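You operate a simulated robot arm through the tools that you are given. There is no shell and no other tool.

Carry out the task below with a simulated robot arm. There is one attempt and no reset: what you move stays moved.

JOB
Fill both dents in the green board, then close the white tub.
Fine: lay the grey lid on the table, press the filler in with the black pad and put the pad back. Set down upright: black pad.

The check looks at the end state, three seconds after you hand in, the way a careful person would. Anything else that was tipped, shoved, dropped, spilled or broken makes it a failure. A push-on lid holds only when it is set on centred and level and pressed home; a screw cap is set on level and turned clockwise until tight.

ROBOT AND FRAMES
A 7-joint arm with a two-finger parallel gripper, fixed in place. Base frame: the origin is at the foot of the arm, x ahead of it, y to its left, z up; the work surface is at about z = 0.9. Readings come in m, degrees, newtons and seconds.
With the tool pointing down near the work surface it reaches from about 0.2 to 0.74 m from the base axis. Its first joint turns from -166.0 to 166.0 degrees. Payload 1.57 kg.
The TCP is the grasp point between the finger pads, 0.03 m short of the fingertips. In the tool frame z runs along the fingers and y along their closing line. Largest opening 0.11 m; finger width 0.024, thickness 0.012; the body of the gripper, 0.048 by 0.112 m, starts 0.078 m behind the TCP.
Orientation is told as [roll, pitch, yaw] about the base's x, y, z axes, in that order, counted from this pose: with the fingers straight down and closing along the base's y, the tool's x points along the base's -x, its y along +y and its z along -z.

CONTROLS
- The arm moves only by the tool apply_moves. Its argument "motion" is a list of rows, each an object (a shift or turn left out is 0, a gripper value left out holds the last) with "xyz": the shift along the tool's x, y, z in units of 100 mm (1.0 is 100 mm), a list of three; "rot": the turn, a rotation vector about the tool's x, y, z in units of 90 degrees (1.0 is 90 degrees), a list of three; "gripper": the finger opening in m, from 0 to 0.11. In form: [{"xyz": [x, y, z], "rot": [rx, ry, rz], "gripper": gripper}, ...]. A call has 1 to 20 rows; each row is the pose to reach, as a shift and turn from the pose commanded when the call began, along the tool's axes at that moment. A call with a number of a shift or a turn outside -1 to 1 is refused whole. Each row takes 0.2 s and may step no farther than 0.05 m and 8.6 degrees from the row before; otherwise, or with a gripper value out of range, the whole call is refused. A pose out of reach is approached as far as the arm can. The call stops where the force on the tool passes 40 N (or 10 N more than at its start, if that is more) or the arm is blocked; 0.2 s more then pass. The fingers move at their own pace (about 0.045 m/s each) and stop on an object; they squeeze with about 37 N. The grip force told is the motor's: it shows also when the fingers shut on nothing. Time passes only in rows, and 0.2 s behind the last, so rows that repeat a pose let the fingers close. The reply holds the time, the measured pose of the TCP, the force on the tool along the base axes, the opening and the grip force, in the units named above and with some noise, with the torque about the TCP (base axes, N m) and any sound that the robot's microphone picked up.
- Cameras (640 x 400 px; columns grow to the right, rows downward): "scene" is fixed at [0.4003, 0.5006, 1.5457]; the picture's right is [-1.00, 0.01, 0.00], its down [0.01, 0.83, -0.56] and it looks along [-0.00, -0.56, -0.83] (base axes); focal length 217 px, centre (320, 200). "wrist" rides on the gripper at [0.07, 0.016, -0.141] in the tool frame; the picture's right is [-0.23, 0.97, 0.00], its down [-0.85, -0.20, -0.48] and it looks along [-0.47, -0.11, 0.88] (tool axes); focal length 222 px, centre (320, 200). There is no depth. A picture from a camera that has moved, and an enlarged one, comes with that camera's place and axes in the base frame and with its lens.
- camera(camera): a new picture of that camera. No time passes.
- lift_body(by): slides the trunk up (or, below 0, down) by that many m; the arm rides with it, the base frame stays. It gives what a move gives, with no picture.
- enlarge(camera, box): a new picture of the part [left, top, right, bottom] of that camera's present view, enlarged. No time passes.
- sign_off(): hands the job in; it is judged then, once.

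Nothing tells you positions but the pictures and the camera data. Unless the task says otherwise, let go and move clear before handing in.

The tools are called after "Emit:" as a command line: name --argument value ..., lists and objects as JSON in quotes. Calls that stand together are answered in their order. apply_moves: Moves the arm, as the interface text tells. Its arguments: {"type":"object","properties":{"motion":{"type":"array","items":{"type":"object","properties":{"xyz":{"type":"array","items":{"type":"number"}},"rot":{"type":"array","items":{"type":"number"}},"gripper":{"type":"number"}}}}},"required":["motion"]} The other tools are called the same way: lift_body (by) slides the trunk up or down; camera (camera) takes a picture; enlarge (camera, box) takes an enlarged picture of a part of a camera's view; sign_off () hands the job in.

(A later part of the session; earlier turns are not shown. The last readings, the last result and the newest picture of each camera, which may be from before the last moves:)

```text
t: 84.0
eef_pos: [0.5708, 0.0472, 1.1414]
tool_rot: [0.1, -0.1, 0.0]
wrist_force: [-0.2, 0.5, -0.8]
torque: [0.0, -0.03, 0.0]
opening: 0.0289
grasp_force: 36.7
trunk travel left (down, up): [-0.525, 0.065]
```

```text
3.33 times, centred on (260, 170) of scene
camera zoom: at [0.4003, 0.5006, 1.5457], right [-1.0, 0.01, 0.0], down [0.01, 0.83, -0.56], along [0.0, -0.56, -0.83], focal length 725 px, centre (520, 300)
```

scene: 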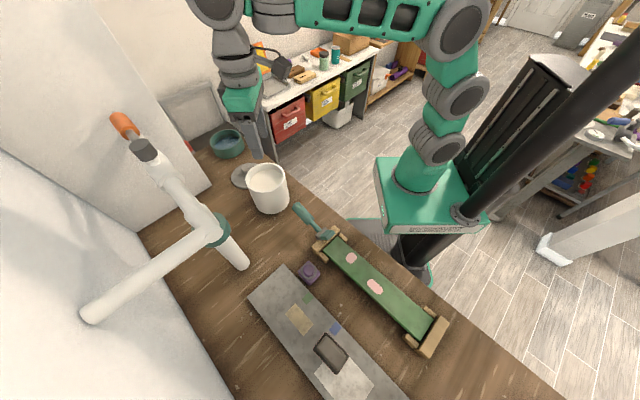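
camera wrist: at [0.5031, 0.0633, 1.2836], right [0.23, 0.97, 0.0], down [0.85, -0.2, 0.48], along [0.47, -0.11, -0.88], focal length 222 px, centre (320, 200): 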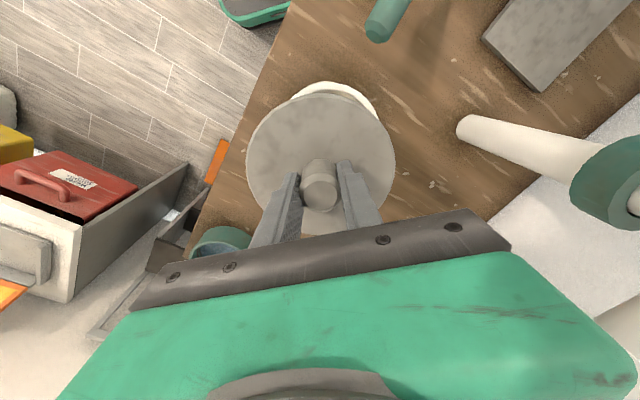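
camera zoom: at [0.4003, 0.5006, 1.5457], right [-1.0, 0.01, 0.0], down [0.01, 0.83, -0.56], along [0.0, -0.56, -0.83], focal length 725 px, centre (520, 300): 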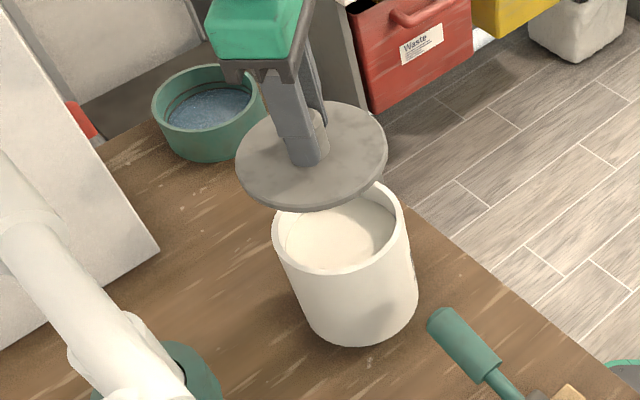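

The lid is above the tub but needs a ~1 cm correction in y. I sample the pose a few times to average out noise before fine alignment.

Emit:
apply_moves --motion '[{"xyz": [0.02, 0.1, 0]}]'

Emit:
apply_moves --motion '[{"xyz": [0, 0, 0]}]'

Emit:
apply_moves --motion '[{"xyz": [0, 0, 0]}]'

Emit:
apply_moves --motion '[{"xyz": [0, 0, 0]}]'

Emit:
apply_moves --motion '[{"xyz": [0, 0, 0]}]'

Emit:
apply_moves --motion '[{"xyz": [0, 0, 0]}]'

```text
t: 84.4
eef_pos: [0.5703, 0.0578, 1.1415]
tool_rot: [0.0, -0.1, 0.0]
wrist_force: [0.3, 0.4, -1.0]
torque: [0.01, -0.01, -0.03]
opening: 0.0292
grasp_force: 37.5
trunk travel left (down, up): [-0.525, 0.065]
```

```text
t: 84.8
eef_pos: [0.57, 0.0569, 1.1409]
tool_rot: [0.1, 0.0, 0.0]
wrist_force: [0.1, -0.4, -0.5]
torque: [-0.02, 0.04, -0.02]
opening: 0.029
grasp_force: 36.5
trunk travel left (down, up): [-0.525, 0.065]
```

```text
t: 85.2
eef_pos: [0.5704, 0.0568, 1.1435]
tool_rot: [0.2, 0.0, 0.0]
wrist_force: [-0.3, -0.5, -0.5]
torque: [-0.01, -0.01, 0.01]
opening: 0.0295
grasp_force: 37.3
trunk travel left (down, up): [-0.525, 0.065]
```

```text
t: 85.6
eef_pos: [0.5709, 0.057, 1.1429]
tool_rot: [0.1, 0.0, 0.0]
wrist_force: [-0.1, -0.2, -0.6]
torque: [0.0, 0.0, -0.01]
opening: 0.0293
grasp_force: 36.6
trunk travel left (down, up): [-0.525, 0.065]
```

```text
t: 86.0
eef_pos: [0.5704, 0.0562, 1.1429]
tool_rot: [0.2, 0.0, 0.1]
wrist_force: [0.1, -0.1, 0.3]
torque: [-0.04, 0.0, 0.0]
opening: 0.0293
grasp_force: 36.9
trunk travel left (down, up): [-0.525, 0.065]
```

```text
t: 86.4
eef_pos: [0.5708, 0.0575, 1.1411]
tool_rot: [0.2, -0.1, 0.0]
wrist_force: [0.6, -0.1, -0.1]
torque: [0.0, 0.02, -0.01]
opening: 0.0293
grasp_force: 36.8
trunk travel left (down, up): [-0.525, 0.065]
```

Averaged pose is (0.5705, 0.0570); the seat is at (0.5689, 0.0572). I trim by 1.6 mm and the 0.1° roll, and lower to just above the rim.

Emit:
apply_moves --motion '[{"xyz": [0.016, 0.002, 0.2], "rot": [0.0013, 0, 0]}, {"xyz": [0.016, 0.002, 0.4], "rot": [0.0013, 0, 0]}, {"xyz": [0.016, 0.002, 0.6], "rot": [0.0013, 0, 0]}]'

Emit:
enlarge --camera "scene" --box '[230, 150, 310, 220]'

Emit:
enlarge --camera "wrist" --box '[220, 70, 420, 230]'

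```text
t: 87.2
eef_pos: [0.5693, 0.0566, 1.0839]
tool_rot: [0.0, -0.1, -0.1]
wrist_force: [-0.1, 0.4, 0.1]
torque: [0.01, -0.03, -0.02]
opening: 0.029
grasp_force: 37.3
trunk travel left (down, up): [-0.525, 0.065]
```

```text
5.71 times, centred on (270, 185) of scene
camera zoom: at [0.4003, 0.5006, 1.5457], right [-1.0, 0.01, 0.0], down [0.01, 0.83, -0.56], along [0.0, -0.56, -0.83], focal length 1242 px, centre (606, 286)
```

zoom: 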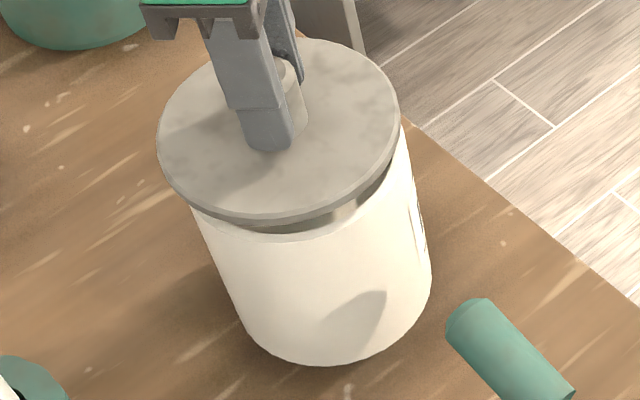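

```text
2.50 times, centred on (320, 150) of wrist
camera zoom: at [0.4995, 0.0728, 1.2256], right [0.23, 0.97, 0.0], down [0.85, -0.2, 0.48], along [0.47, -0.11, -0.88], focal length 555 px, centre (320, 325)
```

zoom: 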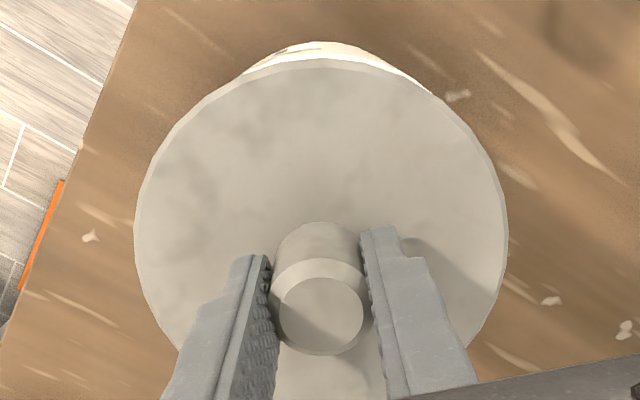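

Aligned above the rim. I lower the last millimetres slowly, feeling for contact.

Emit:
apply_moves --motion '[{"xyz": [0, 0, 0.06]}, {"xyz": [0, 0, 0.12]}]'

Emit:
apply_moves --motion '[{"xyz": [0, 0, 0.015]}, {"xyz": [0, 0, 0.03]}]'

Emit:
apply_moves --motion '[{"xyz": [0, 0, 0.01]}, {"xyz": [0, 0, 0.02]}]'

```text
t: 87.8
eef_pos: [0.5693, 0.0558, 1.0717]
tool_rot: [-0.1, 0.0, 0.1]
wrist_force: [0.0, -0.2, 0.0]
torque: [-0.03, 0.02, 0.03]
opening: 0.0291
grasp_force: 37.2
trunk travel left (down, up): [-0.525, 0.065]
```

```text
t: 88.4
eef_pos: [0.5692, 0.0562, 1.0678]
tool_rot: [-0.1, 0.0, 0.0]
wrist_force: [0.8, -0.7, 0.1]
torque: [-0.01, 0.02, -0.04]
opening: 0.0292
grasp_force: 37.2
trunk travel left (down, up): [-0.525, 0.065]
```

```text
t: 89.0
eef_pos: [0.5691, 0.0568, 1.0667]
tool_rot: [0.0, -0.1, 0.0]
wrist_force: [0.2, 0.5, 5.7]
torque: [0.03, 0.27, -0.03]
opening: 0.0291
grasp_force: 36.8
trunk travel left (down, up): [-0.525, 0.065]
```

Contact with the rim at z = 1.0667, level. I press further to push it home.

Emit:
apply_moves --motion '[{"xyz": [0, 0, 0.01]}, {"xyz": [0, 0, 0.015]}]'

Emit:
apply_moves --motion '[{"xyz": [0, 0, 0.01]}, {"xyz": [0, 0, 0.015]}]'

```text
t: 89.6
eef_pos: [0.5688, 0.0578, 1.0665]
tool_rot: [0.0, -0.2, 0.0]
wrist_force: [2.8, -0.4, 18.1]
torque: [-0.02, 0.79, -0.01]
opening: 0.0292
grasp_force: 37.0
trunk travel left (down, up): [-0.525, 0.065]
```

```text
t: 90.2
eef_pos: [0.5671, 0.0567, 1.0683]
tool_rot: [0.0, -0.4, 0.0]
wrist_force: [4.1, -0.3, 35.9]
torque: [0.0, 0.12, -0.03]
opening: 0.0291
grasp_force: 36.9
trunk travel left (down, up): [-0.525, 0.065]
```

No snap yet at 36 N and the height matches the original seat. I release the knob, rise, and will press down on the knob top with closed fingers to make sure it is home.

Emit:
apply_moves --motion '[{"xyz": [0, 0, -0.02]}, {"xyz": [0, 0, -0.02], "gripper": 0.06}, {"xyz": [0, 0, -0.02], "gripper": 0.06}, {"xyz": [0, 0, -0.02], "gripper": 0.06}]'

Emit:
apply_moves --motion '[{"xyz": [0, 0, -0.3]}, {"xyz": [0, 0, -0.6]}, {"xyz": [0, 0, -0.8]}]'

Emit:
enlarge --camera "scene" --box '[230, 150, 310, 220]'

Emit:
enlarge --camera "wrist" --box '[220, 70, 420, 230]'

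```text
t: 91.2
eef_pos: [0.5691, 0.0573, 1.0639]
tool_rot: [-0.1, 0.2, 0.2]
wrist_force: [0.1, 0.7, 0.6]
torque: [-0.02, 0.05, -0.02]
opening: 0.0598
grasp_force: 0.1
trunk travel left (down, up): [-0.525, 0.065]
heard: snap
```

```text
t: 92.0
eef_pos: [0.5681, 0.0567, 1.1443]
tool_rot: [0.0, 0.0, 0.0]
wrist_force: [0.5, 0.5, 0.0]
torque: [0.02, -0.03, 0.02]
opening: 0.06
grasp_force: 0.1
trunk travel left (down, up): [-0.525, 0.065]
```

```text
5.71 times, centred on (270, 185) of scene
camera zoom: at [0.4003, 0.5006, 1.5457], right [-1.0, 0.01, 0.0], down [0.01, 0.83, -0.56], along [0.0, -0.56, -0.83], focal length 1242 px, centre (606, 286)
```

zoom: 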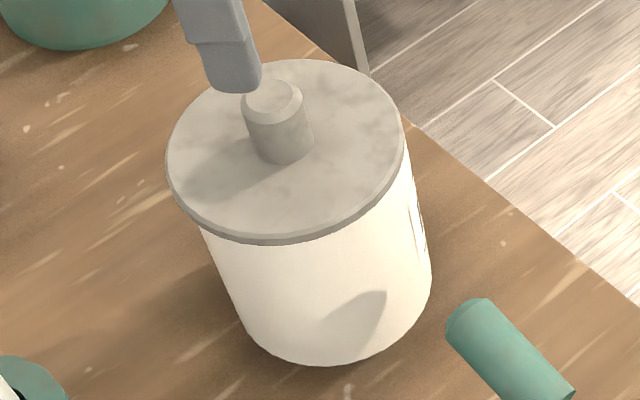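

```text
2.50 times, centred on (320, 150) of wrist
camera zoom: at [0.4996, 0.0741, 1.2866], right [0.23, 0.97, 0.0], down [0.85, -0.2, 0.48], along [0.47, -0.11, -0.88], focal length 555 px, centre (320, 325)
```

zoom: 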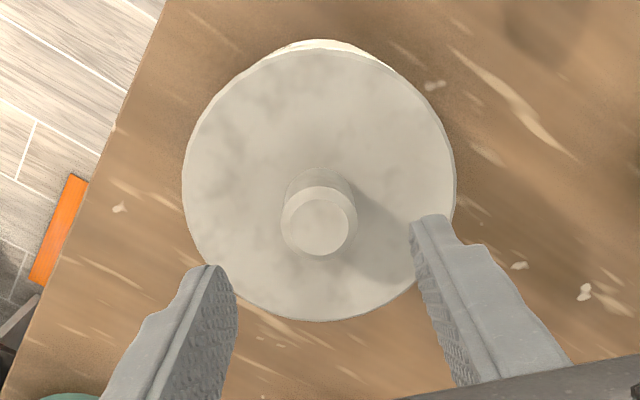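

A snap came as I let go, and the lid looks seated, perhaps 2 mm off to one side. I take high zooms to check centring and level.

Emit:
enlarge --camera "scene" --box '[236, 160, 266, 190]'

Emit:
enlarge --camera "scene" --box '[262, 155, 292, 185]'

Emit:
enlarge --camera "scene" --box '[240, 155, 300, 215]'

```text
13.33 times, centred on (251, 175) of scene
camera zoom: at [0.4003, 0.5006, 1.5457], right [-1.0, 0.01, 0.0], down [0.01, 0.83, -0.56], along [0.0, -0.56, -0.83], focal length 2898 px, centre (1240, 533)
```

zoom: 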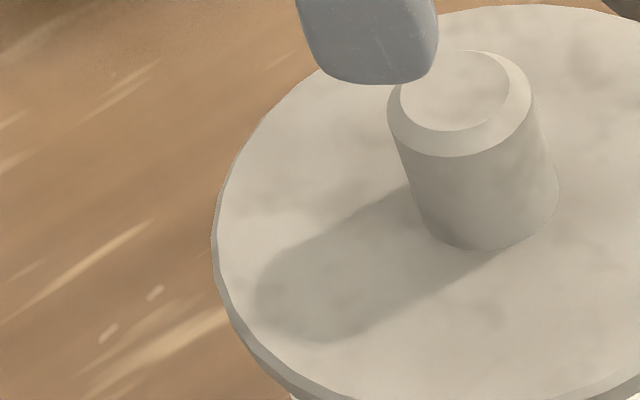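

```text
13.33 times, centred on (277, 170) of scene
camera zoom: at [0.4003, 0.5006, 1.5457], right [-1.0, 0.01, 0.0], down [0.01, 0.83, -0.56], along [0.0, -0.56, -0.83], focal length 2898 px, centre (893, 600)
```

zoom: 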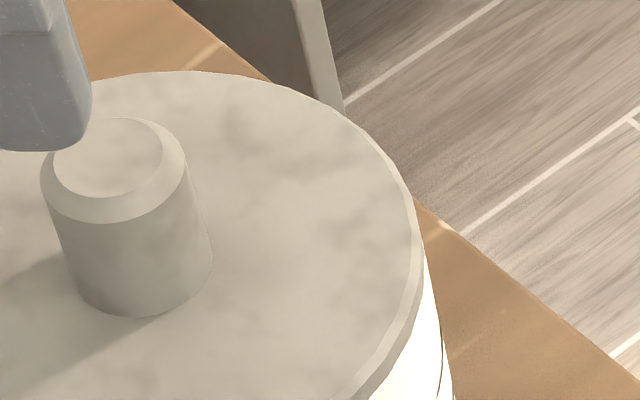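

```text
6.67 times, centred on (270, 185) of scene
camera zoom: at [0.4003, 0.5006, 1.5457], right [-1.0, 0.01, 0.0], down [0.01, 0.83, -0.56], along [0.0, -0.56, -0.83], focal length 1449 px, centre (653, 300)
```

zoom: 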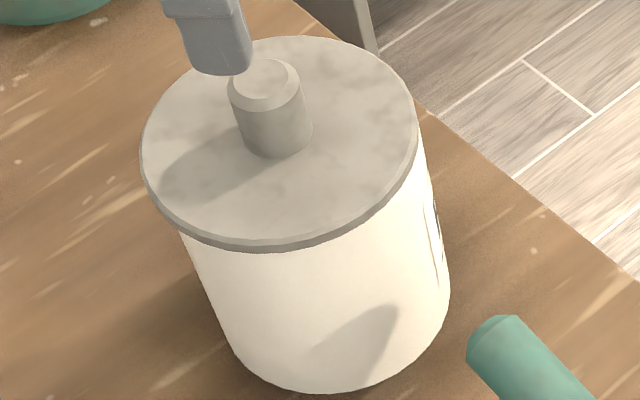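

The lid appears level and within a couple of millimetres of centre. I close the fingers and press down on the knob's top to drive it home.

Emit:
apply_moves --motion '[{"xyz": [-0.025, 0.005, 0], "gripper": 0.0}, {"xyz": [-0.025, 0.005, 0], "gripper": 0.0}, {"xyz": [-0.025, 0.005, 0], "gripper": 0.0}, {"xyz": [-0.025, 0.005, 0.2], "gripper": 0.0}, {"xyz": [-0.025, 0.005, 0.38], "gripper": 0.0}]'

Emit:
enlarge --camera "wrist" --box '[220, 70, 420, 230]'

Emit:
enlarge --camera "scene" --box '[240, 145, 300, 205]'

```text
t: 93.2
eef_pos: [0.5722, 0.0592, 1.1069]
tool_rot: [0.0, 0.0, 0.1]
wrist_force: [0.0, 0.2, 0.6]
torque: [0.03, 0.01, 0.02]
opening: 0.0
grasp_force: 21.8
trunk travel left (down, up): [-0.525, 0.065]
```

```text
2.50 times, centred on (320, 150) of wrist
camera zoom: at [0.5024, 0.0753, 1.249], right [0.23, 0.97, 0.0], down [0.85, -0.2, 0.48], along [0.47, -0.11, -0.88], focal length 555 px, centre (320, 325)
```

zoom: 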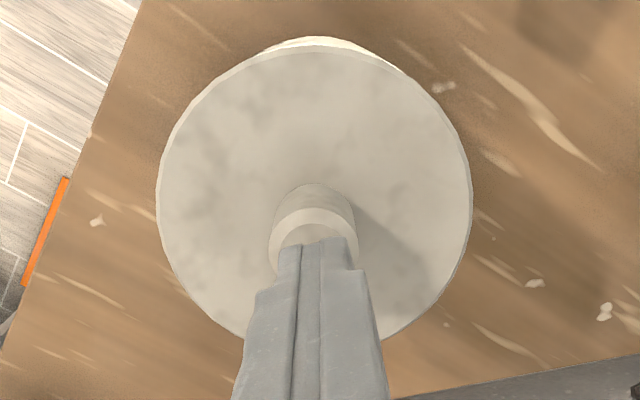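

```text
6.67 times, centred on (270, 175) of scene
camera zoom: at [0.4003, 0.5006, 1.5457], right [-1.0, 0.01, 0.0], down [0.01, 0.83, -0.56], along [0.0, -0.56, -0.83], focal length 1449 px, centre (653, 367)
```

zoom: 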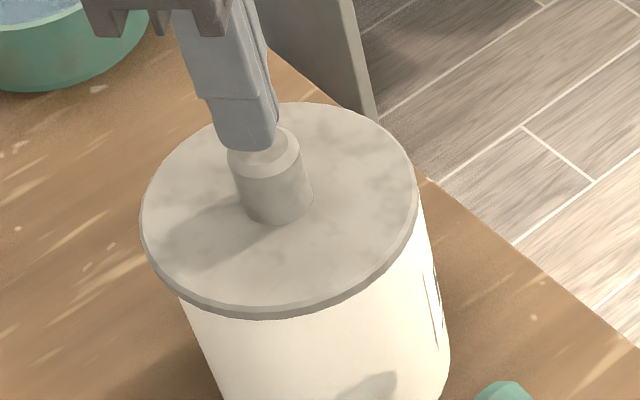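

Comparing with the first pictures, the lid now sits about 2.5–3 mm toward +x of centre (the tub wall shows more on the robot side). Before pressing, I regrip the knob and re-centre it.

Emit:
apply_moves --motion '[{"xyz": [0, 0, -0.2], "gripper": 0.06}, {"xyz": [0.038, -0.028, -0.2], "gripper": 0.06}, {"xyz": [0.038, -0.028, -0.2], "gripper": 0.06}, {"xyz": [0.038, -0.028, -0.2], "gripper": 0.06}]'

Emit:
enlarge --camera "wrist" --box '[220, 70, 420, 230]'

Emit:
apply_moves --motion '[{"xyz": [0, 0, 0]}]'

Emit:
apply_moves --motion '[{"xyz": [0, 0, 0]}]'

Emit:
enlarge --camera "wrist" --box '[290, 60, 350, 100]'

```text
t: 94.2
eef_pos: [0.5666, 0.0555, 1.1279]
tool_rot: [0.0, -0.1, 0.1]
wrist_force: [-0.2, 0.6, -0.6]
torque: [-0.01, 0.03, 0.0]
opening: 0.0603
grasp_force: 0.0
trunk travel left (down, up): [-0.525, 0.065]
```

```text
2.50 times, centred on (320, 150) of wrist
camera zoom: at [0.4975, 0.0717, 1.2688], right [0.23, 0.97, 0.0], down [0.85, -0.2, 0.48], along [0.47, -0.11, -0.88], focal length 555 px, centre (320, 325)
```

zoom: 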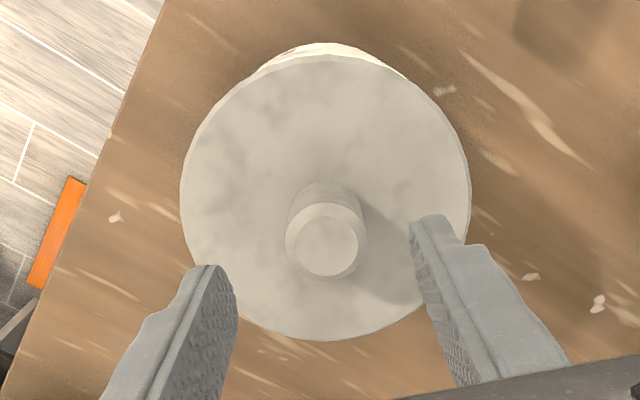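

```text
t: 94.6
eef_pos: [0.5665, 0.0554, 1.1271]
tool_rot: [0.0, 0.0, 0.0]
wrist_force: [-1.3, 0.4, 0.2]
torque: [0.02, 0.0, -0.01]
opening: 0.0597
grasp_force: 0.1
trunk travel left (down, up): [-0.525, 0.065]
```

```text
t: 95.0
eef_pos: [0.5671, 0.0562, 1.1266]
tool_rot: [0.1, -0.1, 0.0]
wrist_force: [0.5, -0.9, -0.2]
torque: [0.02, 0.0, -0.01]
opening: 0.0601
grasp_force: 0.1
trunk travel left (down, up): [-0.525, 0.065]
```

```text
10.00 times, centred on (320, 80) of wrist
camera zoom: at [0.4975, 0.0717, 1.2688], right [0.23, 0.97, 0.0], down [0.85, -0.2, 0.48], along [0.47, -0.11, -0.88], focal length 2221 px, centre (320, 1400)
```

zoom: 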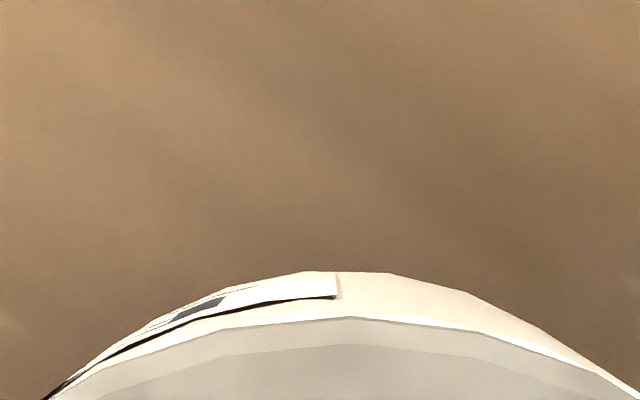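

Emit:
enlarge --camera "scene" --box '[238, 172, 258, 192]'

Emit:
enlarge --camera "scene" --box '[275, 165, 295, 185]'

Emit:
enlarge --camera "scene" --box '[255, 180, 275, 200]'

```text
16.00 times, centred on (248, 182) of scene
camera zoom: at [0.4003, 0.5006, 1.5457], right [-1.0, 0.01, 0.0], down [0.01, 0.83, -0.56], along [0.0, -0.56, -0.83], focal length 3478 px, centre (1472, 488)
```

zoom: 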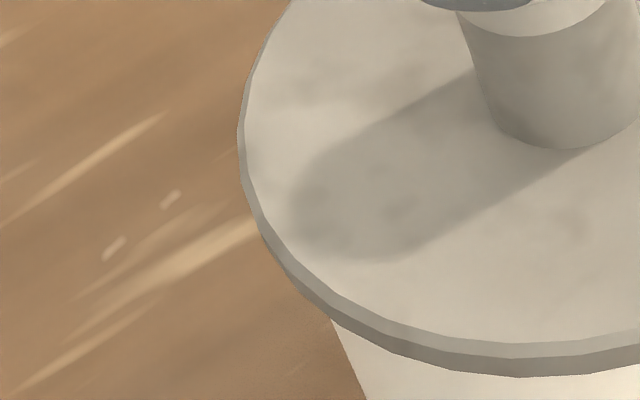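

```text
16.00 times, centred on (285, 175) of scene
camera zoom: at [0.4003, 0.5006, 1.5457], right [-1.0, 0.01, 0.0], down [0.01, 0.83, -0.56], along [0.0, -0.56, -0.83], focal length 3478 px, centre (880, 600)
```

zoom: 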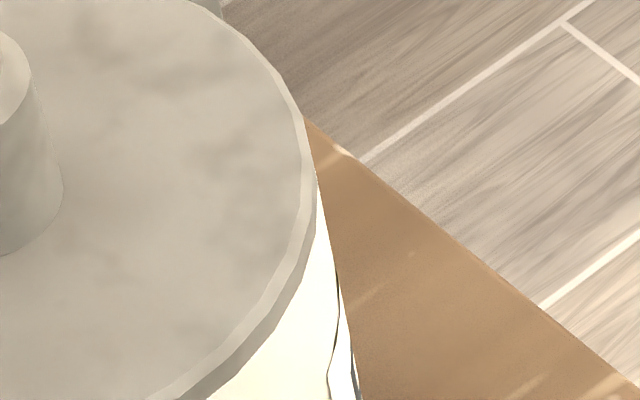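

```text
16.00 times, centred on (265, 190) of scene
camera zoom: at [0.4003, 0.5006, 1.5457], right [-1.0, 0.01, 0.0], down [0.01, 0.83, -0.56], along [0.0, -0.56, -0.83], focal length 3478 px, centre (1200, 360)
```

zoom: 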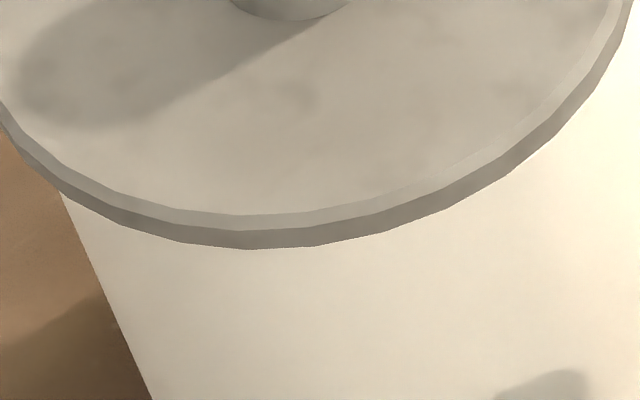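

High zooms show the lid overhanging the tub about 5 mm on the +x side and 0 mm on the other, so it is ~2.5 mm off centre. I regrip the knob, lift it slightly and shift 2.5 mm toward −x.

Emit:
apply_moves --motion '[{"xyz": [-0.027, 0.018, 0.15]}, {"xyz": [-0.027, 0.018, 0.35]}, {"xyz": [-0.027, 0.018, 0.5]}, {"xyz": [-0.027, 0.018, 0.6]}]'

Emit:
apply_moves --motion '[{"xyz": [0, 0, 0], "gripper": 0.04}, {"xyz": [0, 0, 0], "gripper": 0.015}, {"xyz": [0, 0, 0], "gripper": 0.015}, {"xyz": [0, 0, 0], "gripper": 0.015}, {"xyz": [0, 0, 0], "gripper": 0.015}]'

Emit:
enlarge --camera "wrist" --box '[220, 70, 420, 230]'

```text
t: 96.0
eef_pos: [0.5687, 0.057, 1.0685]
tool_rot: [0.0, 0.0, 0.0]
wrist_force: [0.9, 0.1, 0.1]
torque: [-0.01, 0.0, -0.05]
opening: 0.0601
grasp_force: 0.0
trunk travel left (down, up): [-0.525, 0.065]
```

```text
t: 97.2
eef_pos: [0.5695, 0.0572, 1.0687]
tool_rot: [0.0, 0.0, 0.1]
wrist_force: [0.0, 0.5, -0.3]
torque: [0.05, 0.01, -0.02]
opening: 0.0293
grasp_force: 36.6
trunk travel left (down, up): [-0.525, 0.065]
```

```text
2.50 times, centred on (320, 150) of wrist
camera zoom: at [0.5013, 0.0733, 1.2098], right [0.23, 0.97, 0.0], down [0.85, -0.2, 0.48], along [0.47, -0.11, -0.88], focal length 555 px, centre (320, 325)
```

zoom: 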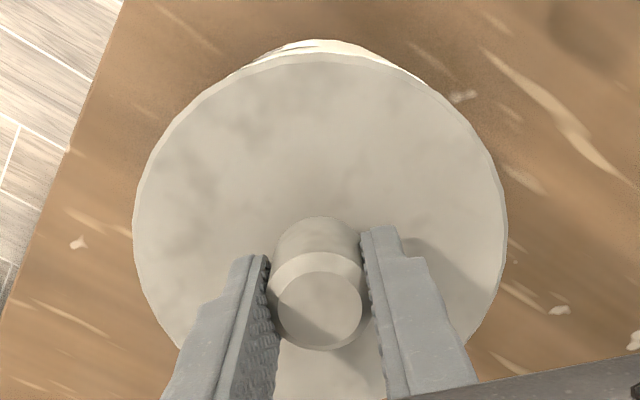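

Gripped without disturbance. I test-lift 1 mm at a time to see whether it is latched.

Emit:
apply_moves --motion '[{"xyz": [0, 0, -0.01]}, {"xyz": [0, 0, -0.01]}]'

Emit:
apply_moves --motion '[{"xyz": [0, 0, -0.01]}, {"xyz": [0, 0, -0.01]}]'

Emit:
apply_moves --motion '[{"xyz": [0, 0, -0.01]}, {"xyz": [0, 0, -0.01]}]'

Emit:
enlarge --camera "scene" --box '[240, 155, 300, 215]'

```text
t: 97.8
eef_pos: [0.571, 0.056, 1.0683]
tool_rot: [-0.1, 0.1, 0.1]
wrist_force: [-0.2, 0.8, 0.1]
torque: [0.02, 0.03, -0.01]
opening: 0.0292
grasp_force: 36.2
trunk travel left (down, up): [-0.525, 0.065]
heard: snap
```

```text
t: 98.4
eef_pos: [0.5712, 0.057, 1.0681]
tool_rot: [0.1, 0.0, 0.0]
wrist_force: [0.7, 0.8, 0.2]
torque: [0.02, 0.03, -0.01]
opening: 0.0294
grasp_force: 36.8
trunk travel left (down, up): [-0.525, 0.065]
```

```text
t: 99.0
eef_pos: [0.5696, 0.0565, 1.0704]
tool_rot: [0.0, 0.0, 0.0]
wrist_force: [-0.4, 0.2, -0.3]
torque: [0.02, 0.03, 0.01]
opening: 0.0293
grasp_force: 36.7
trunk travel left (down, up): [-0.525, 0.065]
```

```text
6.67 times, centred on (270, 185) of scene
camera zoom: at [0.4003, 0.5006, 1.5457], right [-1.0, 0.01, 0.0], down [0.01, 0.83, -0.56], along [0.0, -0.56, -0.83], focal length 1449 px, centre (653, 300)
```

zoom: 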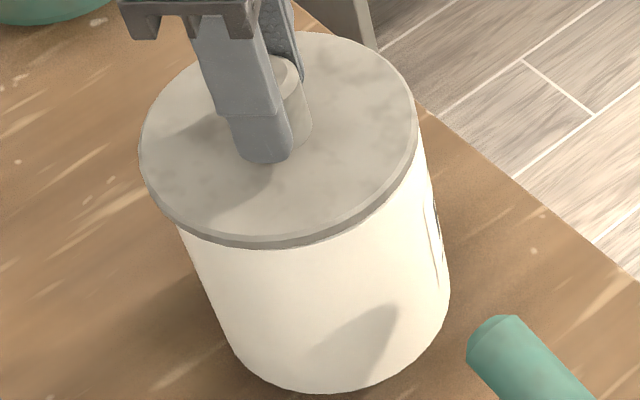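

The snap on a 1 mm lift shows it had latched before; now it is free again. I shift 2.6 mm toward −x, set it back down and press it home.

Emit:
apply_moves --motion '[{"xyz": [0, 0, -0.03]}, {"xyz": [0.026, 0, -0.03]}, {"xyz": [0.026, 0, -0.03]}]'

Emit:
enlarge --camera "scene" --box '[238, 172, 258, 192]'

Emit:
enlarge --camera "scene" --box '[275, 165, 295, 185]'

```text
t: 99.8
eef_pos: [0.5684, 0.056, 1.0728]
tool_rot: [0.0, 0.0, 0.0]
wrist_force: [-0.3, 0.3, 0.4]
torque: [0.0, -0.04, 0.01]
opening: 0.0291
grasp_force: 36.6
trunk travel left (down, up): [-0.525, 0.065]
```

```text
16.00 times, centred on (248, 182) of scene
camera zoom: at [0.4003, 0.5006, 1.5457], right [-1.0, 0.01, 0.0], down [0.01, 0.83, -0.56], along [0.0, -0.56, -0.83], focal length 3478 px, centre (1472, 488)
```

zoom: 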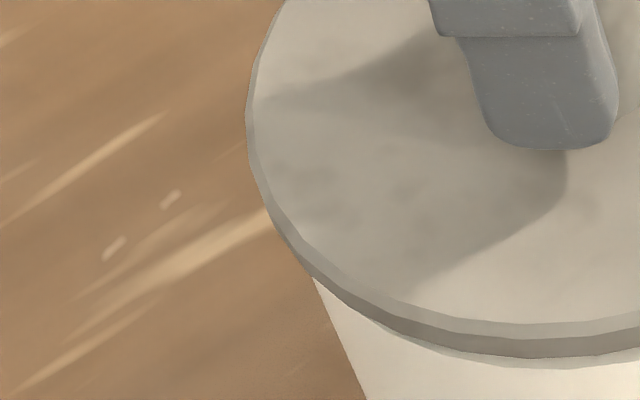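

```text
16.00 times, centred on (285, 175) of scene
camera zoom: at [0.4003, 0.5006, 1.5457], right [-1.0, 0.01, 0.0], down [0.01, 0.83, -0.56], along [0.0, -0.56, -0.83], focal length 3478 px, centre (880, 600)
```

zoom: 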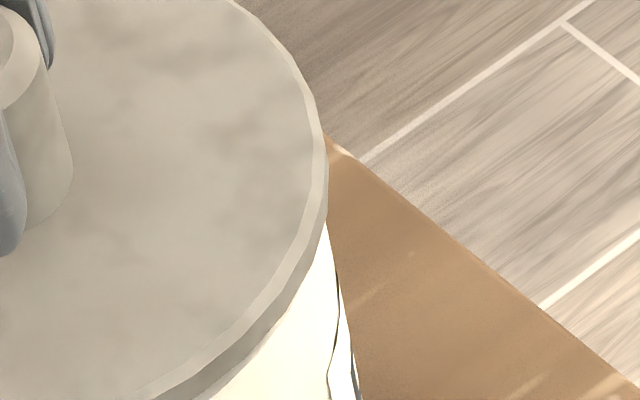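

Now the overhang is about 3 mm on both sides: centred. I lower and press it home.

Emit:
apply_moves --motion '[{"xyz": [0, 0, 0.02]}, {"xyz": [0, 0, 0.045]}]'

Emit:
apply_moves --motion '[{"xyz": [0, 0, 0.01]}, {"xyz": [0, 0, 0.02]}]'

Emit:
apply_moves --motion '[{"xyz": [0, 0, 0.01]}, {"xyz": [0, 0, 0.015]}]'

```text
t: 100.4
eef_pos: [0.5666, 0.0566, 1.0683]
tool_rot: [0.0, -0.1, 0.0]
wrist_force: [0.3, 0.4, 0.2]
torque: [0.02, 0.01, 0.0]
opening: 0.029
grasp_force: 36.8
trunk travel left (down, up): [-0.525, 0.065]
```

```text
t: 101.0
eef_pos: [0.5679, 0.057, 1.0684]
tool_rot: [0.1, -0.1, 0.0]
wrist_force: [-0.1, -0.5, 5.0]
torque: [0.0, 0.28, -0.02]
opening: 0.0294
grasp_force: 37.0
trunk travel left (down, up): [-0.525, 0.065]
```

```text
t: 101.6
eef_pos: [0.5669, 0.0578, 1.0675]
tool_rot: [0.0, -0.3, 0.1]
wrist_force: [1.1, 1.7, 19.9]
torque: [0.06, 0.92, -0.04]
opening: 0.0292
grasp_force: 36.2
trunk travel left (down, up): [-0.525, 0.065]
```

Emit:
apply_moves --motion '[{"xyz": [0, 0, 0.01]}, {"xyz": [0, 0, 0.017]}]'

```text
t: 102.2
eef_pos: [0.5689, 0.0567, 1.0677]
tool_rot: [0.0, -0.5, 0.1]
wrist_force: [0.5, 1.0, 36.1]
torque: [-0.08, 0.49, 0.03]
opening: 0.0289
grasp_force: 37.0
trunk travel left (down, up): [-0.525, 0.065]
```

No snap yet at 36 N through the grip. I ease off, open the fingers gently, and then press on the knob top.

Emit:
apply_moves --motion '[{"xyz": [0, 0, -0.015]}, {"xyz": [0, 0, -0.03]}, {"xyz": [0, 0, -0.03]}]'

Emit:
apply_moves --motion '[{"xyz": [0, 0, 0], "gripper": 0.06}, {"xyz": [0, 0, 0], "gripper": 0.06}, {"xyz": [0, 0, 0], "gripper": 0.06}]'

Emit:
apply_moves --motion '[{"xyz": [0, 0, -0.2]}, {"xyz": [0, 0, -0.6]}]'

Emit:
enlarge --camera "scene" --box '[238, 172, 258, 192]'

Emit:
enlarge --camera "scene" --box '[275, 165, 295, 185]'

Emit:
enlarge --camera "wrist" --box '[220, 70, 420, 230]'

```text
t: 103.0
eef_pos: [0.5668, 0.0566, 1.0674]
tool_rot: [-0.1, -0.2, 0.0]
wrist_force: [7.3, -0.3, 26.5]
torque: [0.0, -0.77, -0.02]
opening: 0.0291
grasp_force: 36.9
trunk travel left (down, up): [-0.525, 0.065]
```

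```text
t: 103.8
eef_pos: [0.5674, 0.0565, 1.0653]
tool_rot: [0.0, 0.2, 0.0]
wrist_force: [-0.4, 0.4, 0.2]
torque: [0.02, 0.03, 0.03]
opening: 0.0597
grasp_force: 0.0
trunk travel left (down, up): [-0.525, 0.065]
```

```text
t: 104.4
eef_pos: [0.5676, 0.0559, 1.1283]
tool_rot: [0.1, 0.0, 0.0]
wrist_force: [-0.1, 0.6, 0.3]
torque: [0.0, -0.03, 0.0]
opening: 0.0602
grasp_force: 0.0
trunk travel left (down, up): [-0.525, 0.065]
```

```text
16.00 times, centred on (248, 182) of scene
camera zoom: at [0.4003, 0.5006, 1.5457], right [-1.0, 0.01, 0.0], down [0.01, 0.83, -0.56], along [0.0, -0.56, -0.83], focal length 3478 px, centre (1472, 488)
```

zoom: 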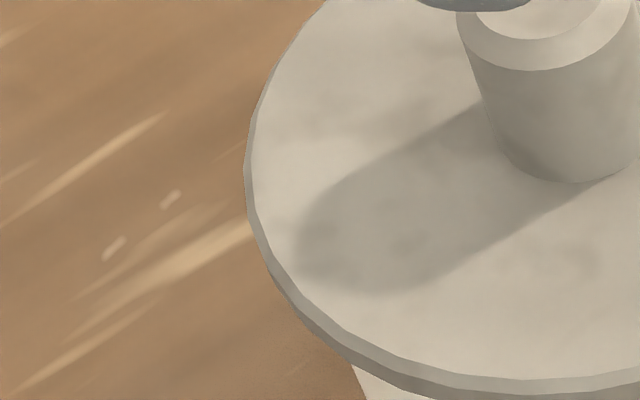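

```text
16.00 times, centred on (285, 175) of scene
camera zoom: at [0.4003, 0.5006, 1.5457], right [-1.0, 0.01, 0.0], down [0.01, 0.83, -0.56], along [0.0, -0.56, -0.83], focal length 3478 px, centre (880, 600)
```

zoom: 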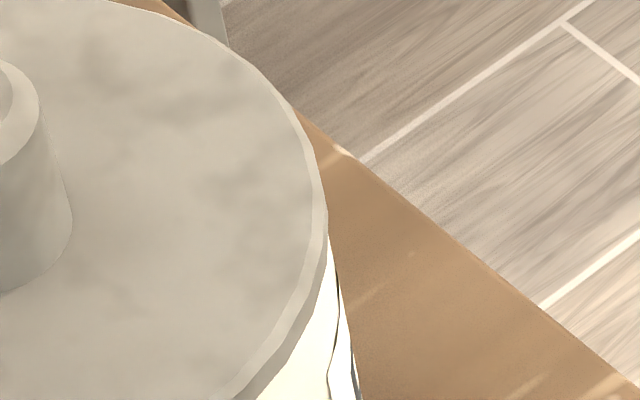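

```text
2.50 times, centred on (320, 150) of wrist
camera zoom: at [0.4978, 0.0724, 1.2694], right [0.23, 0.97, 0.0], down [0.86, -0.2, 0.48], along [0.47, -0.11, -0.88], focal length 555 px, centre (320, 325)
```

zoom: 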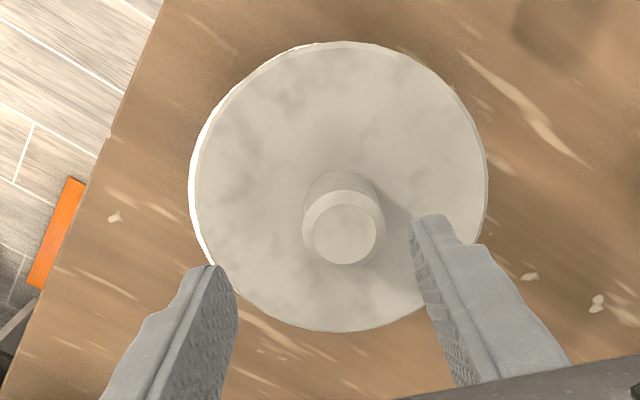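

Opening with residual downward load made the lid slide about 8 mm toward +y, so it is not seated. I realign over the knob, regrip, re-centre, and this time unload fully before opening.

Emit:
apply_moves --motion '[{"xyz": [0.006, 0.05, 0.0]}, {"xyz": [0.006, 0.092, 0.2]}, {"xyz": [0.006, 0.092, 0.4]}, {"xyz": [0.006, 0.092, 0.5]}, {"xyz": [0.006, 0.092, 0.58]}]'

Emit:
enlarge --camera "wrist" --box '[220, 70, 420, 230]'

```text
t: 105.6
eef_pos: [0.5665, 0.0658, 1.0673]
tool_rot: [0.0, 0.0, -0.1]
wrist_force: [0.0, 0.4, -0.8]
torque: [-0.02, 0.02, 0.0]
opening: 0.0602
grasp_force: 0.2
trunk travel left (down, up): [-0.525, 0.065]
```

```text
2.50 times, centred on (320, 150) of wrist
camera zoom: at [0.4979, 0.083, 1.2104], right [0.23, 0.97, 0.0], down [0.85, -0.2, 0.48], along [0.47, -0.11, -0.88], focal length 555 px, centre (320, 325)
```

zoom: 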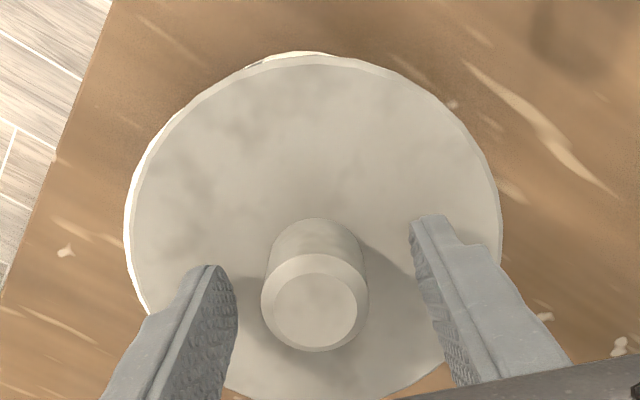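

Emit:
apply_moves --motion '[{"xyz": [0, -0.014, 0]}, {"xyz": [0, -0.014, 0], "gripper": 0.04}, {"xyz": [0, -0.014, 0], "gripper": 0.015}, {"xyz": [0, -0.014, 0], "gripper": 0.015}, {"xyz": [0, -0.014, 0], "gripper": 0.015}, {"xyz": [0, -0.014, 0], "gripper": 0.015}]'

Emit:
apply_moves --motion '[{"xyz": [0, 0, -0.02]}, {"xyz": [0, 0, -0.05]}]'

Emit:
apply_moves --motion '[{"xyz": [0, -0.04, 0]}, {"xyz": [0, -0.08, 0]}]'

Emit:
enlarge --camera "wrist" --box '[220, 70, 420, 230]'

Emit:
enlarge --camera "scene" --box '[238, 172, 258, 192]'

Emit:
enlarge --camera "scene" --box '[275, 165, 295, 185]'

```text
t: 107.0
eef_pos: [0.5667, 0.0658, 1.069]
tool_rot: [0.0, 0.0, 0.0]
wrist_force: [-0.1, -0.4, -0.3]
torque: [-0.01, -0.02, 0.01]
opening: 0.0295
grasp_force: 36.7
trunk travel left (down, up): [-0.525, 0.065]
```

```text
t: 107.6
eef_pos: [0.5675, 0.0649, 1.0742]
tool_rot: [0.0, 0.0, 0.1]
wrist_force: [-0.2, -0.1, -0.9]
torque: [-0.01, 0.01, 0.02]
opening: 0.0291
grasp_force: 36.7
trunk travel left (down, up): [-0.525, 0.065]
```

```text
t: 108.2
eef_pos: [0.5657, 0.0589, 1.0736]
tool_rot: [0.1, 0.0, -0.1]
wrist_force: [0.4, 0.4, -0.6]
torque: [0.0, -0.04, -0.01]
opening: 0.0293
grasp_force: 36.9
trunk travel left (down, up): [-0.525, 0.065]
```

```text
2.50 times, centred on (320, 150) of wrist
camera zoom: at [0.4974, 0.0732, 1.215], right [0.23, 0.97, 0.0], down [0.85, -0.2, 0.48], along [0.47, -0.11, -0.88], focal length 555 px, centre (320, 325)
```

zoom: 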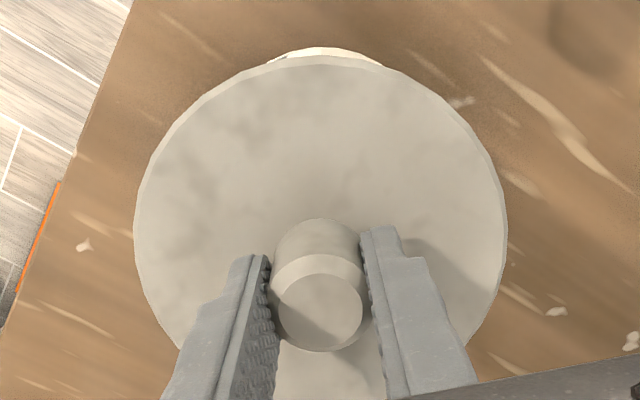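

```text
16.00 times, centred on (248, 182) of scene
camera zoom: at [0.4003, 0.5006, 1.5457], right [-1.0, 0.01, 0.0], down [0.01, 0.83, -0.56], along [0.0, -0.56, -0.83], focal length 3478 px, centre (1472, 488)
```

zoom: 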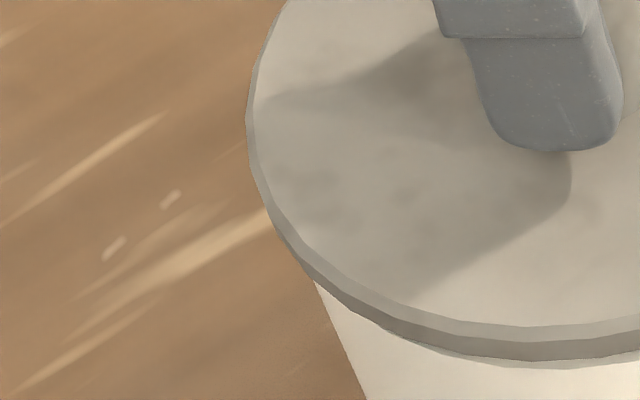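

```text
16.00 times, centred on (285, 175) of scene
camera zoom: at [0.4003, 0.5006, 1.5457], right [-1.0, 0.01, 0.0], down [0.01, 0.83, -0.56], along [0.0, -0.56, -0.83], focal length 3478 px, centre (880, 600)
```

zoom: 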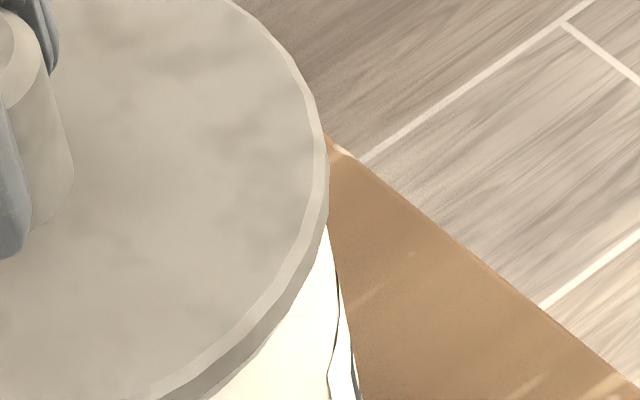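

Centred again (matching the earlier centred view). I lower to a very light touch.

Emit:
apply_moves --motion '[{"xyz": [0, -0.006, 0.02]}, {"xyz": [0, -0.006, 0.04]}]'

Emit:
apply_moves --motion '[{"xyz": [0, 0, 0.01]}, {"xyz": [0, 0, 0.01]}]'

Emit:
apply_moves --motion '[{"xyz": [0, 0, 0.005]}, {"xyz": [0, 0, 0.01]}]'

```text
t: 108.8
eef_pos: [0.5659, 0.0562, 1.0691]
tool_rot: [0.0, 0.0, 0.0]
wrist_force: [-0.4, 0.2, -0.4]
torque: [0.04, -0.03, -0.02]
opening: 0.0293
grasp_force: 37.4
trunk travel left (down, up): [-0.525, 0.065]
```

```text
t: 109.4
eef_pos: [0.5663, 0.0565, 1.0678]
tool_rot: [0.1, -0.1, 0.0]
wrist_force: [-0.1, 0.7, 1.3]
torque: [0.01, 0.02, 0.02]
opening: 0.0294
grasp_force: 36.7
trunk travel left (down, up): [-0.525, 0.065]
```

```text
t: 110.0
eef_pos: [0.5675, 0.0572, 1.0675]
tool_rot: [0.0, -0.1, 0.0]
wrist_force: [-0.3, 1.8, 4.2]
torque: [-0.08, -0.17, 0.06]
opening: 0.029
grasp_force: 36.9
trunk travel left (down, up): [-0.525, 0.065]
```

Light contact (about 4 N). I open the fingers now with almost no load.

Emit:
apply_moves --motion '[{"xyz": [0, 0, -0.005]}, {"xyz": [0, 0, -0.005]}, {"xyz": [0, 0, -0.005], "gripper": 0.06}, {"xyz": [0, 0, -0.005], "gripper": 0.06}, {"xyz": [0, 0, -0.005], "gripper": 0.06}]'

Emit:
enlarge --camera "scene" --box '[238, 172, 258, 192]'

Emit:
enlarge --camera "scene" --box '[275, 165, 295, 185]'

Emit:
enlarge --camera "wrist" --box '[220, 70, 420, 230]'

```text
t: 111.2
eef_pos: [0.5658, 0.057, 1.0687]
tool_rot: [-0.1, 0.0, -0.1]
wrist_force: [0.1, -0.1, 0.1]
torque: [-0.01, 0.03, 0.01]
opening: 0.0598
grasp_force: 0.1
trunk travel left (down, up): [-0.525, 0.065]
heard: snap
```

```text
16.00 times, centred on (248, 182) of scene
camera zoom: at [0.4003, 0.5006, 1.5457], right [-1.0, 0.01, 0.0], down [0.01, 0.83, -0.56], along [0.0, -0.56, -0.83], focal length 3478 px, centre (1472, 488)
```

zoom: 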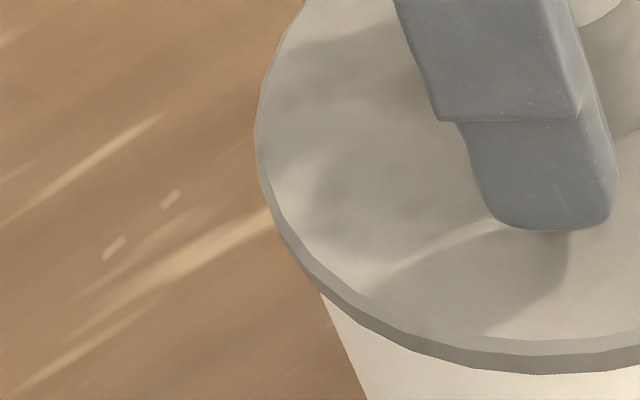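

```text
16.00 times, centred on (285, 175) of scene
camera zoom: at [0.4003, 0.5006, 1.5457], right [-1.0, 0.01, 0.0], down [0.01, 0.83, -0.56], along [0.0, -0.56, -0.83], focal length 3478 px, centre (880, 600)
```

zoom: 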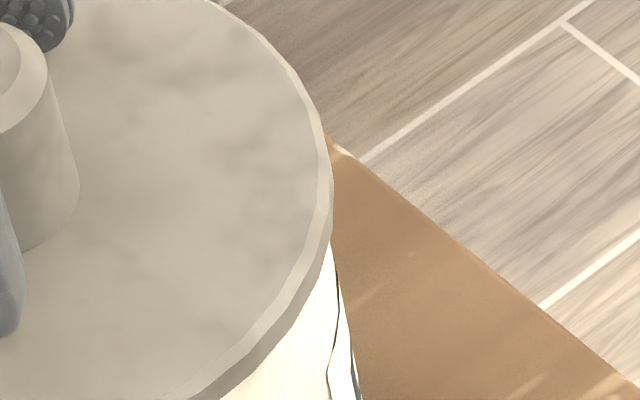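

```text
2.50 times, centred on (320, 150) of wrist
camera zoom: at [0.4974, 0.0725, 1.2097], right [0.23, 0.97, 0.0], down [0.85, -0.2, 0.48], along [0.47, -0.11, -0.88], focal length 555 px, centre (320, 325)
```

zoom: 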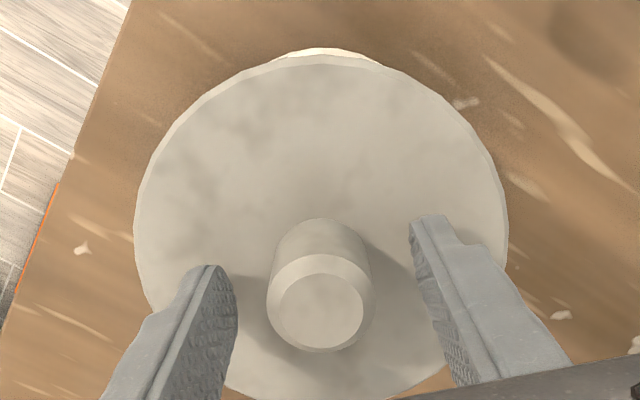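

A snap with the lid centred and unloaded: it latched. I rise, close the fingers and press straight down on the knob's centre to make sure it is fully home.

Emit:
apply_moves --motion '[{"xyz": [0, 0, -0.2]}, {"xyz": [0, 0, -0.5]}, {"xyz": [0, 0, -0.6], "gripper": 0.0}, {"xyz": [0, 0, -0.6], "gripper": 0.0}, {"xyz": [0, 0, -0.6], "gripper": 0.0}, {"xyz": [0, 0, -0.6], "gripper": 0.0}]'

Emit:
enlarge --camera "scene" --box '[240, 155, 300, 215]'

Emit:
enlarge --camera "wrist" --box '[220, 70, 420, 230]'

```text
t: 112.6
eef_pos: [0.5654, 0.0571, 1.1294]
tool_rot: [-0.1, 0.0, 0.0]
wrist_force: [0.7, 0.3, -0.2]
torque: [-0.03, -0.02, -0.01]
opening: 0.0001
grasp_force: 16.2
trunk travel left (down, up): [-0.525, 0.065]
```

```text
6.67 times, centred on (270, 185) of scene
camera zoom: at [0.4003, 0.5006, 1.5457], right [-1.0, 0.01, 0.0], down [0.01, 0.83, -0.56], along [0.0, -0.56, -0.83], focal length 1449 px, centre (653, 300)
```

zoom: 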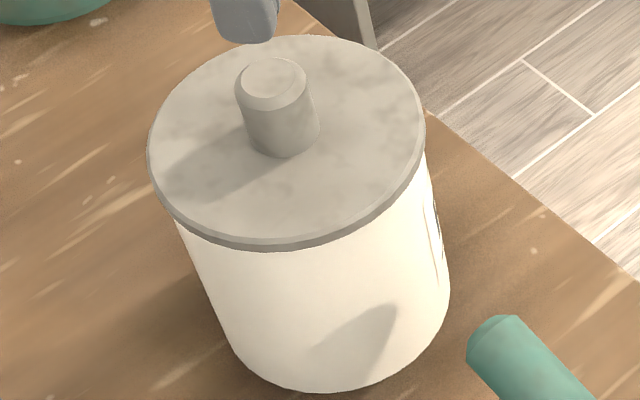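

```text
2.50 times, centred on (320, 150) of wrist
camera zoom: at [0.4978, 0.0725, 1.271], right [0.23, 0.97, 0.0], down [0.85, -0.2, 0.48], along [0.47, -0.11, -0.88], focal length 555 px, centre (320, 325)
```

zoom: 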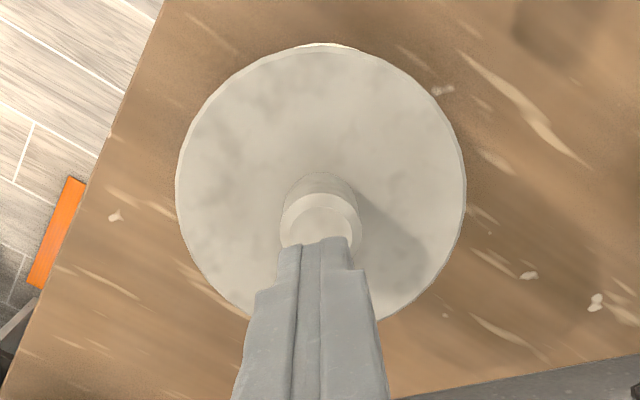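

The lid looks centred and level. I press on the knob's top.

Emit:
apply_moves --motion '[{"xyz": [0.01, 0, 0.15]}, {"xyz": [0.01, 0, 0.28]}]'

Emit:
apply_moves --motion '[{"xyz": [0, 0, 0.02]}, {"xyz": [0, 0, 0.04]}]'

Emit:
apply_moves --motion '[{"xyz": [0, 0, 0.01]}, {"xyz": [0, 0, 0.02]}]'

```text
t: 113.2
eef_pos: [0.5648, 0.055, 1.0992]
tool_rot: [0.0, -0.1, 0.0]
wrist_force: [0.1, -0.6, -0.5]
torque: [-0.03, 0.02, -0.01]
opening: 0.0
grasp_force: 21.0
trunk travel left (down, up): [-0.525, 0.065]
```

```text
t: 113.8
eef_pos: [0.5659, 0.0553, 1.0988]
tool_rot: [0.0, -0.3, 0.0]
wrist_force: [-0.2, -2.5, 13.7]
torque: [-0.03, 0.03, 0.0]
opening: 0.0
grasp_force: 21.3
trunk travel left (down, up): [-0.525, 0.065]
```

```text
t: 114.4
eef_pos: [0.5663, 0.0544, 1.0971]
tool_rot: [0.0, -0.5, 0.0]
wrist_force: [-0.9, -2.5, 32.7]
torque: [-0.05, 0.05, -0.07]
opening: 0.0001
grasp_force: 21.5
trunk travel left (down, up): [-0.525, 0.065]
```

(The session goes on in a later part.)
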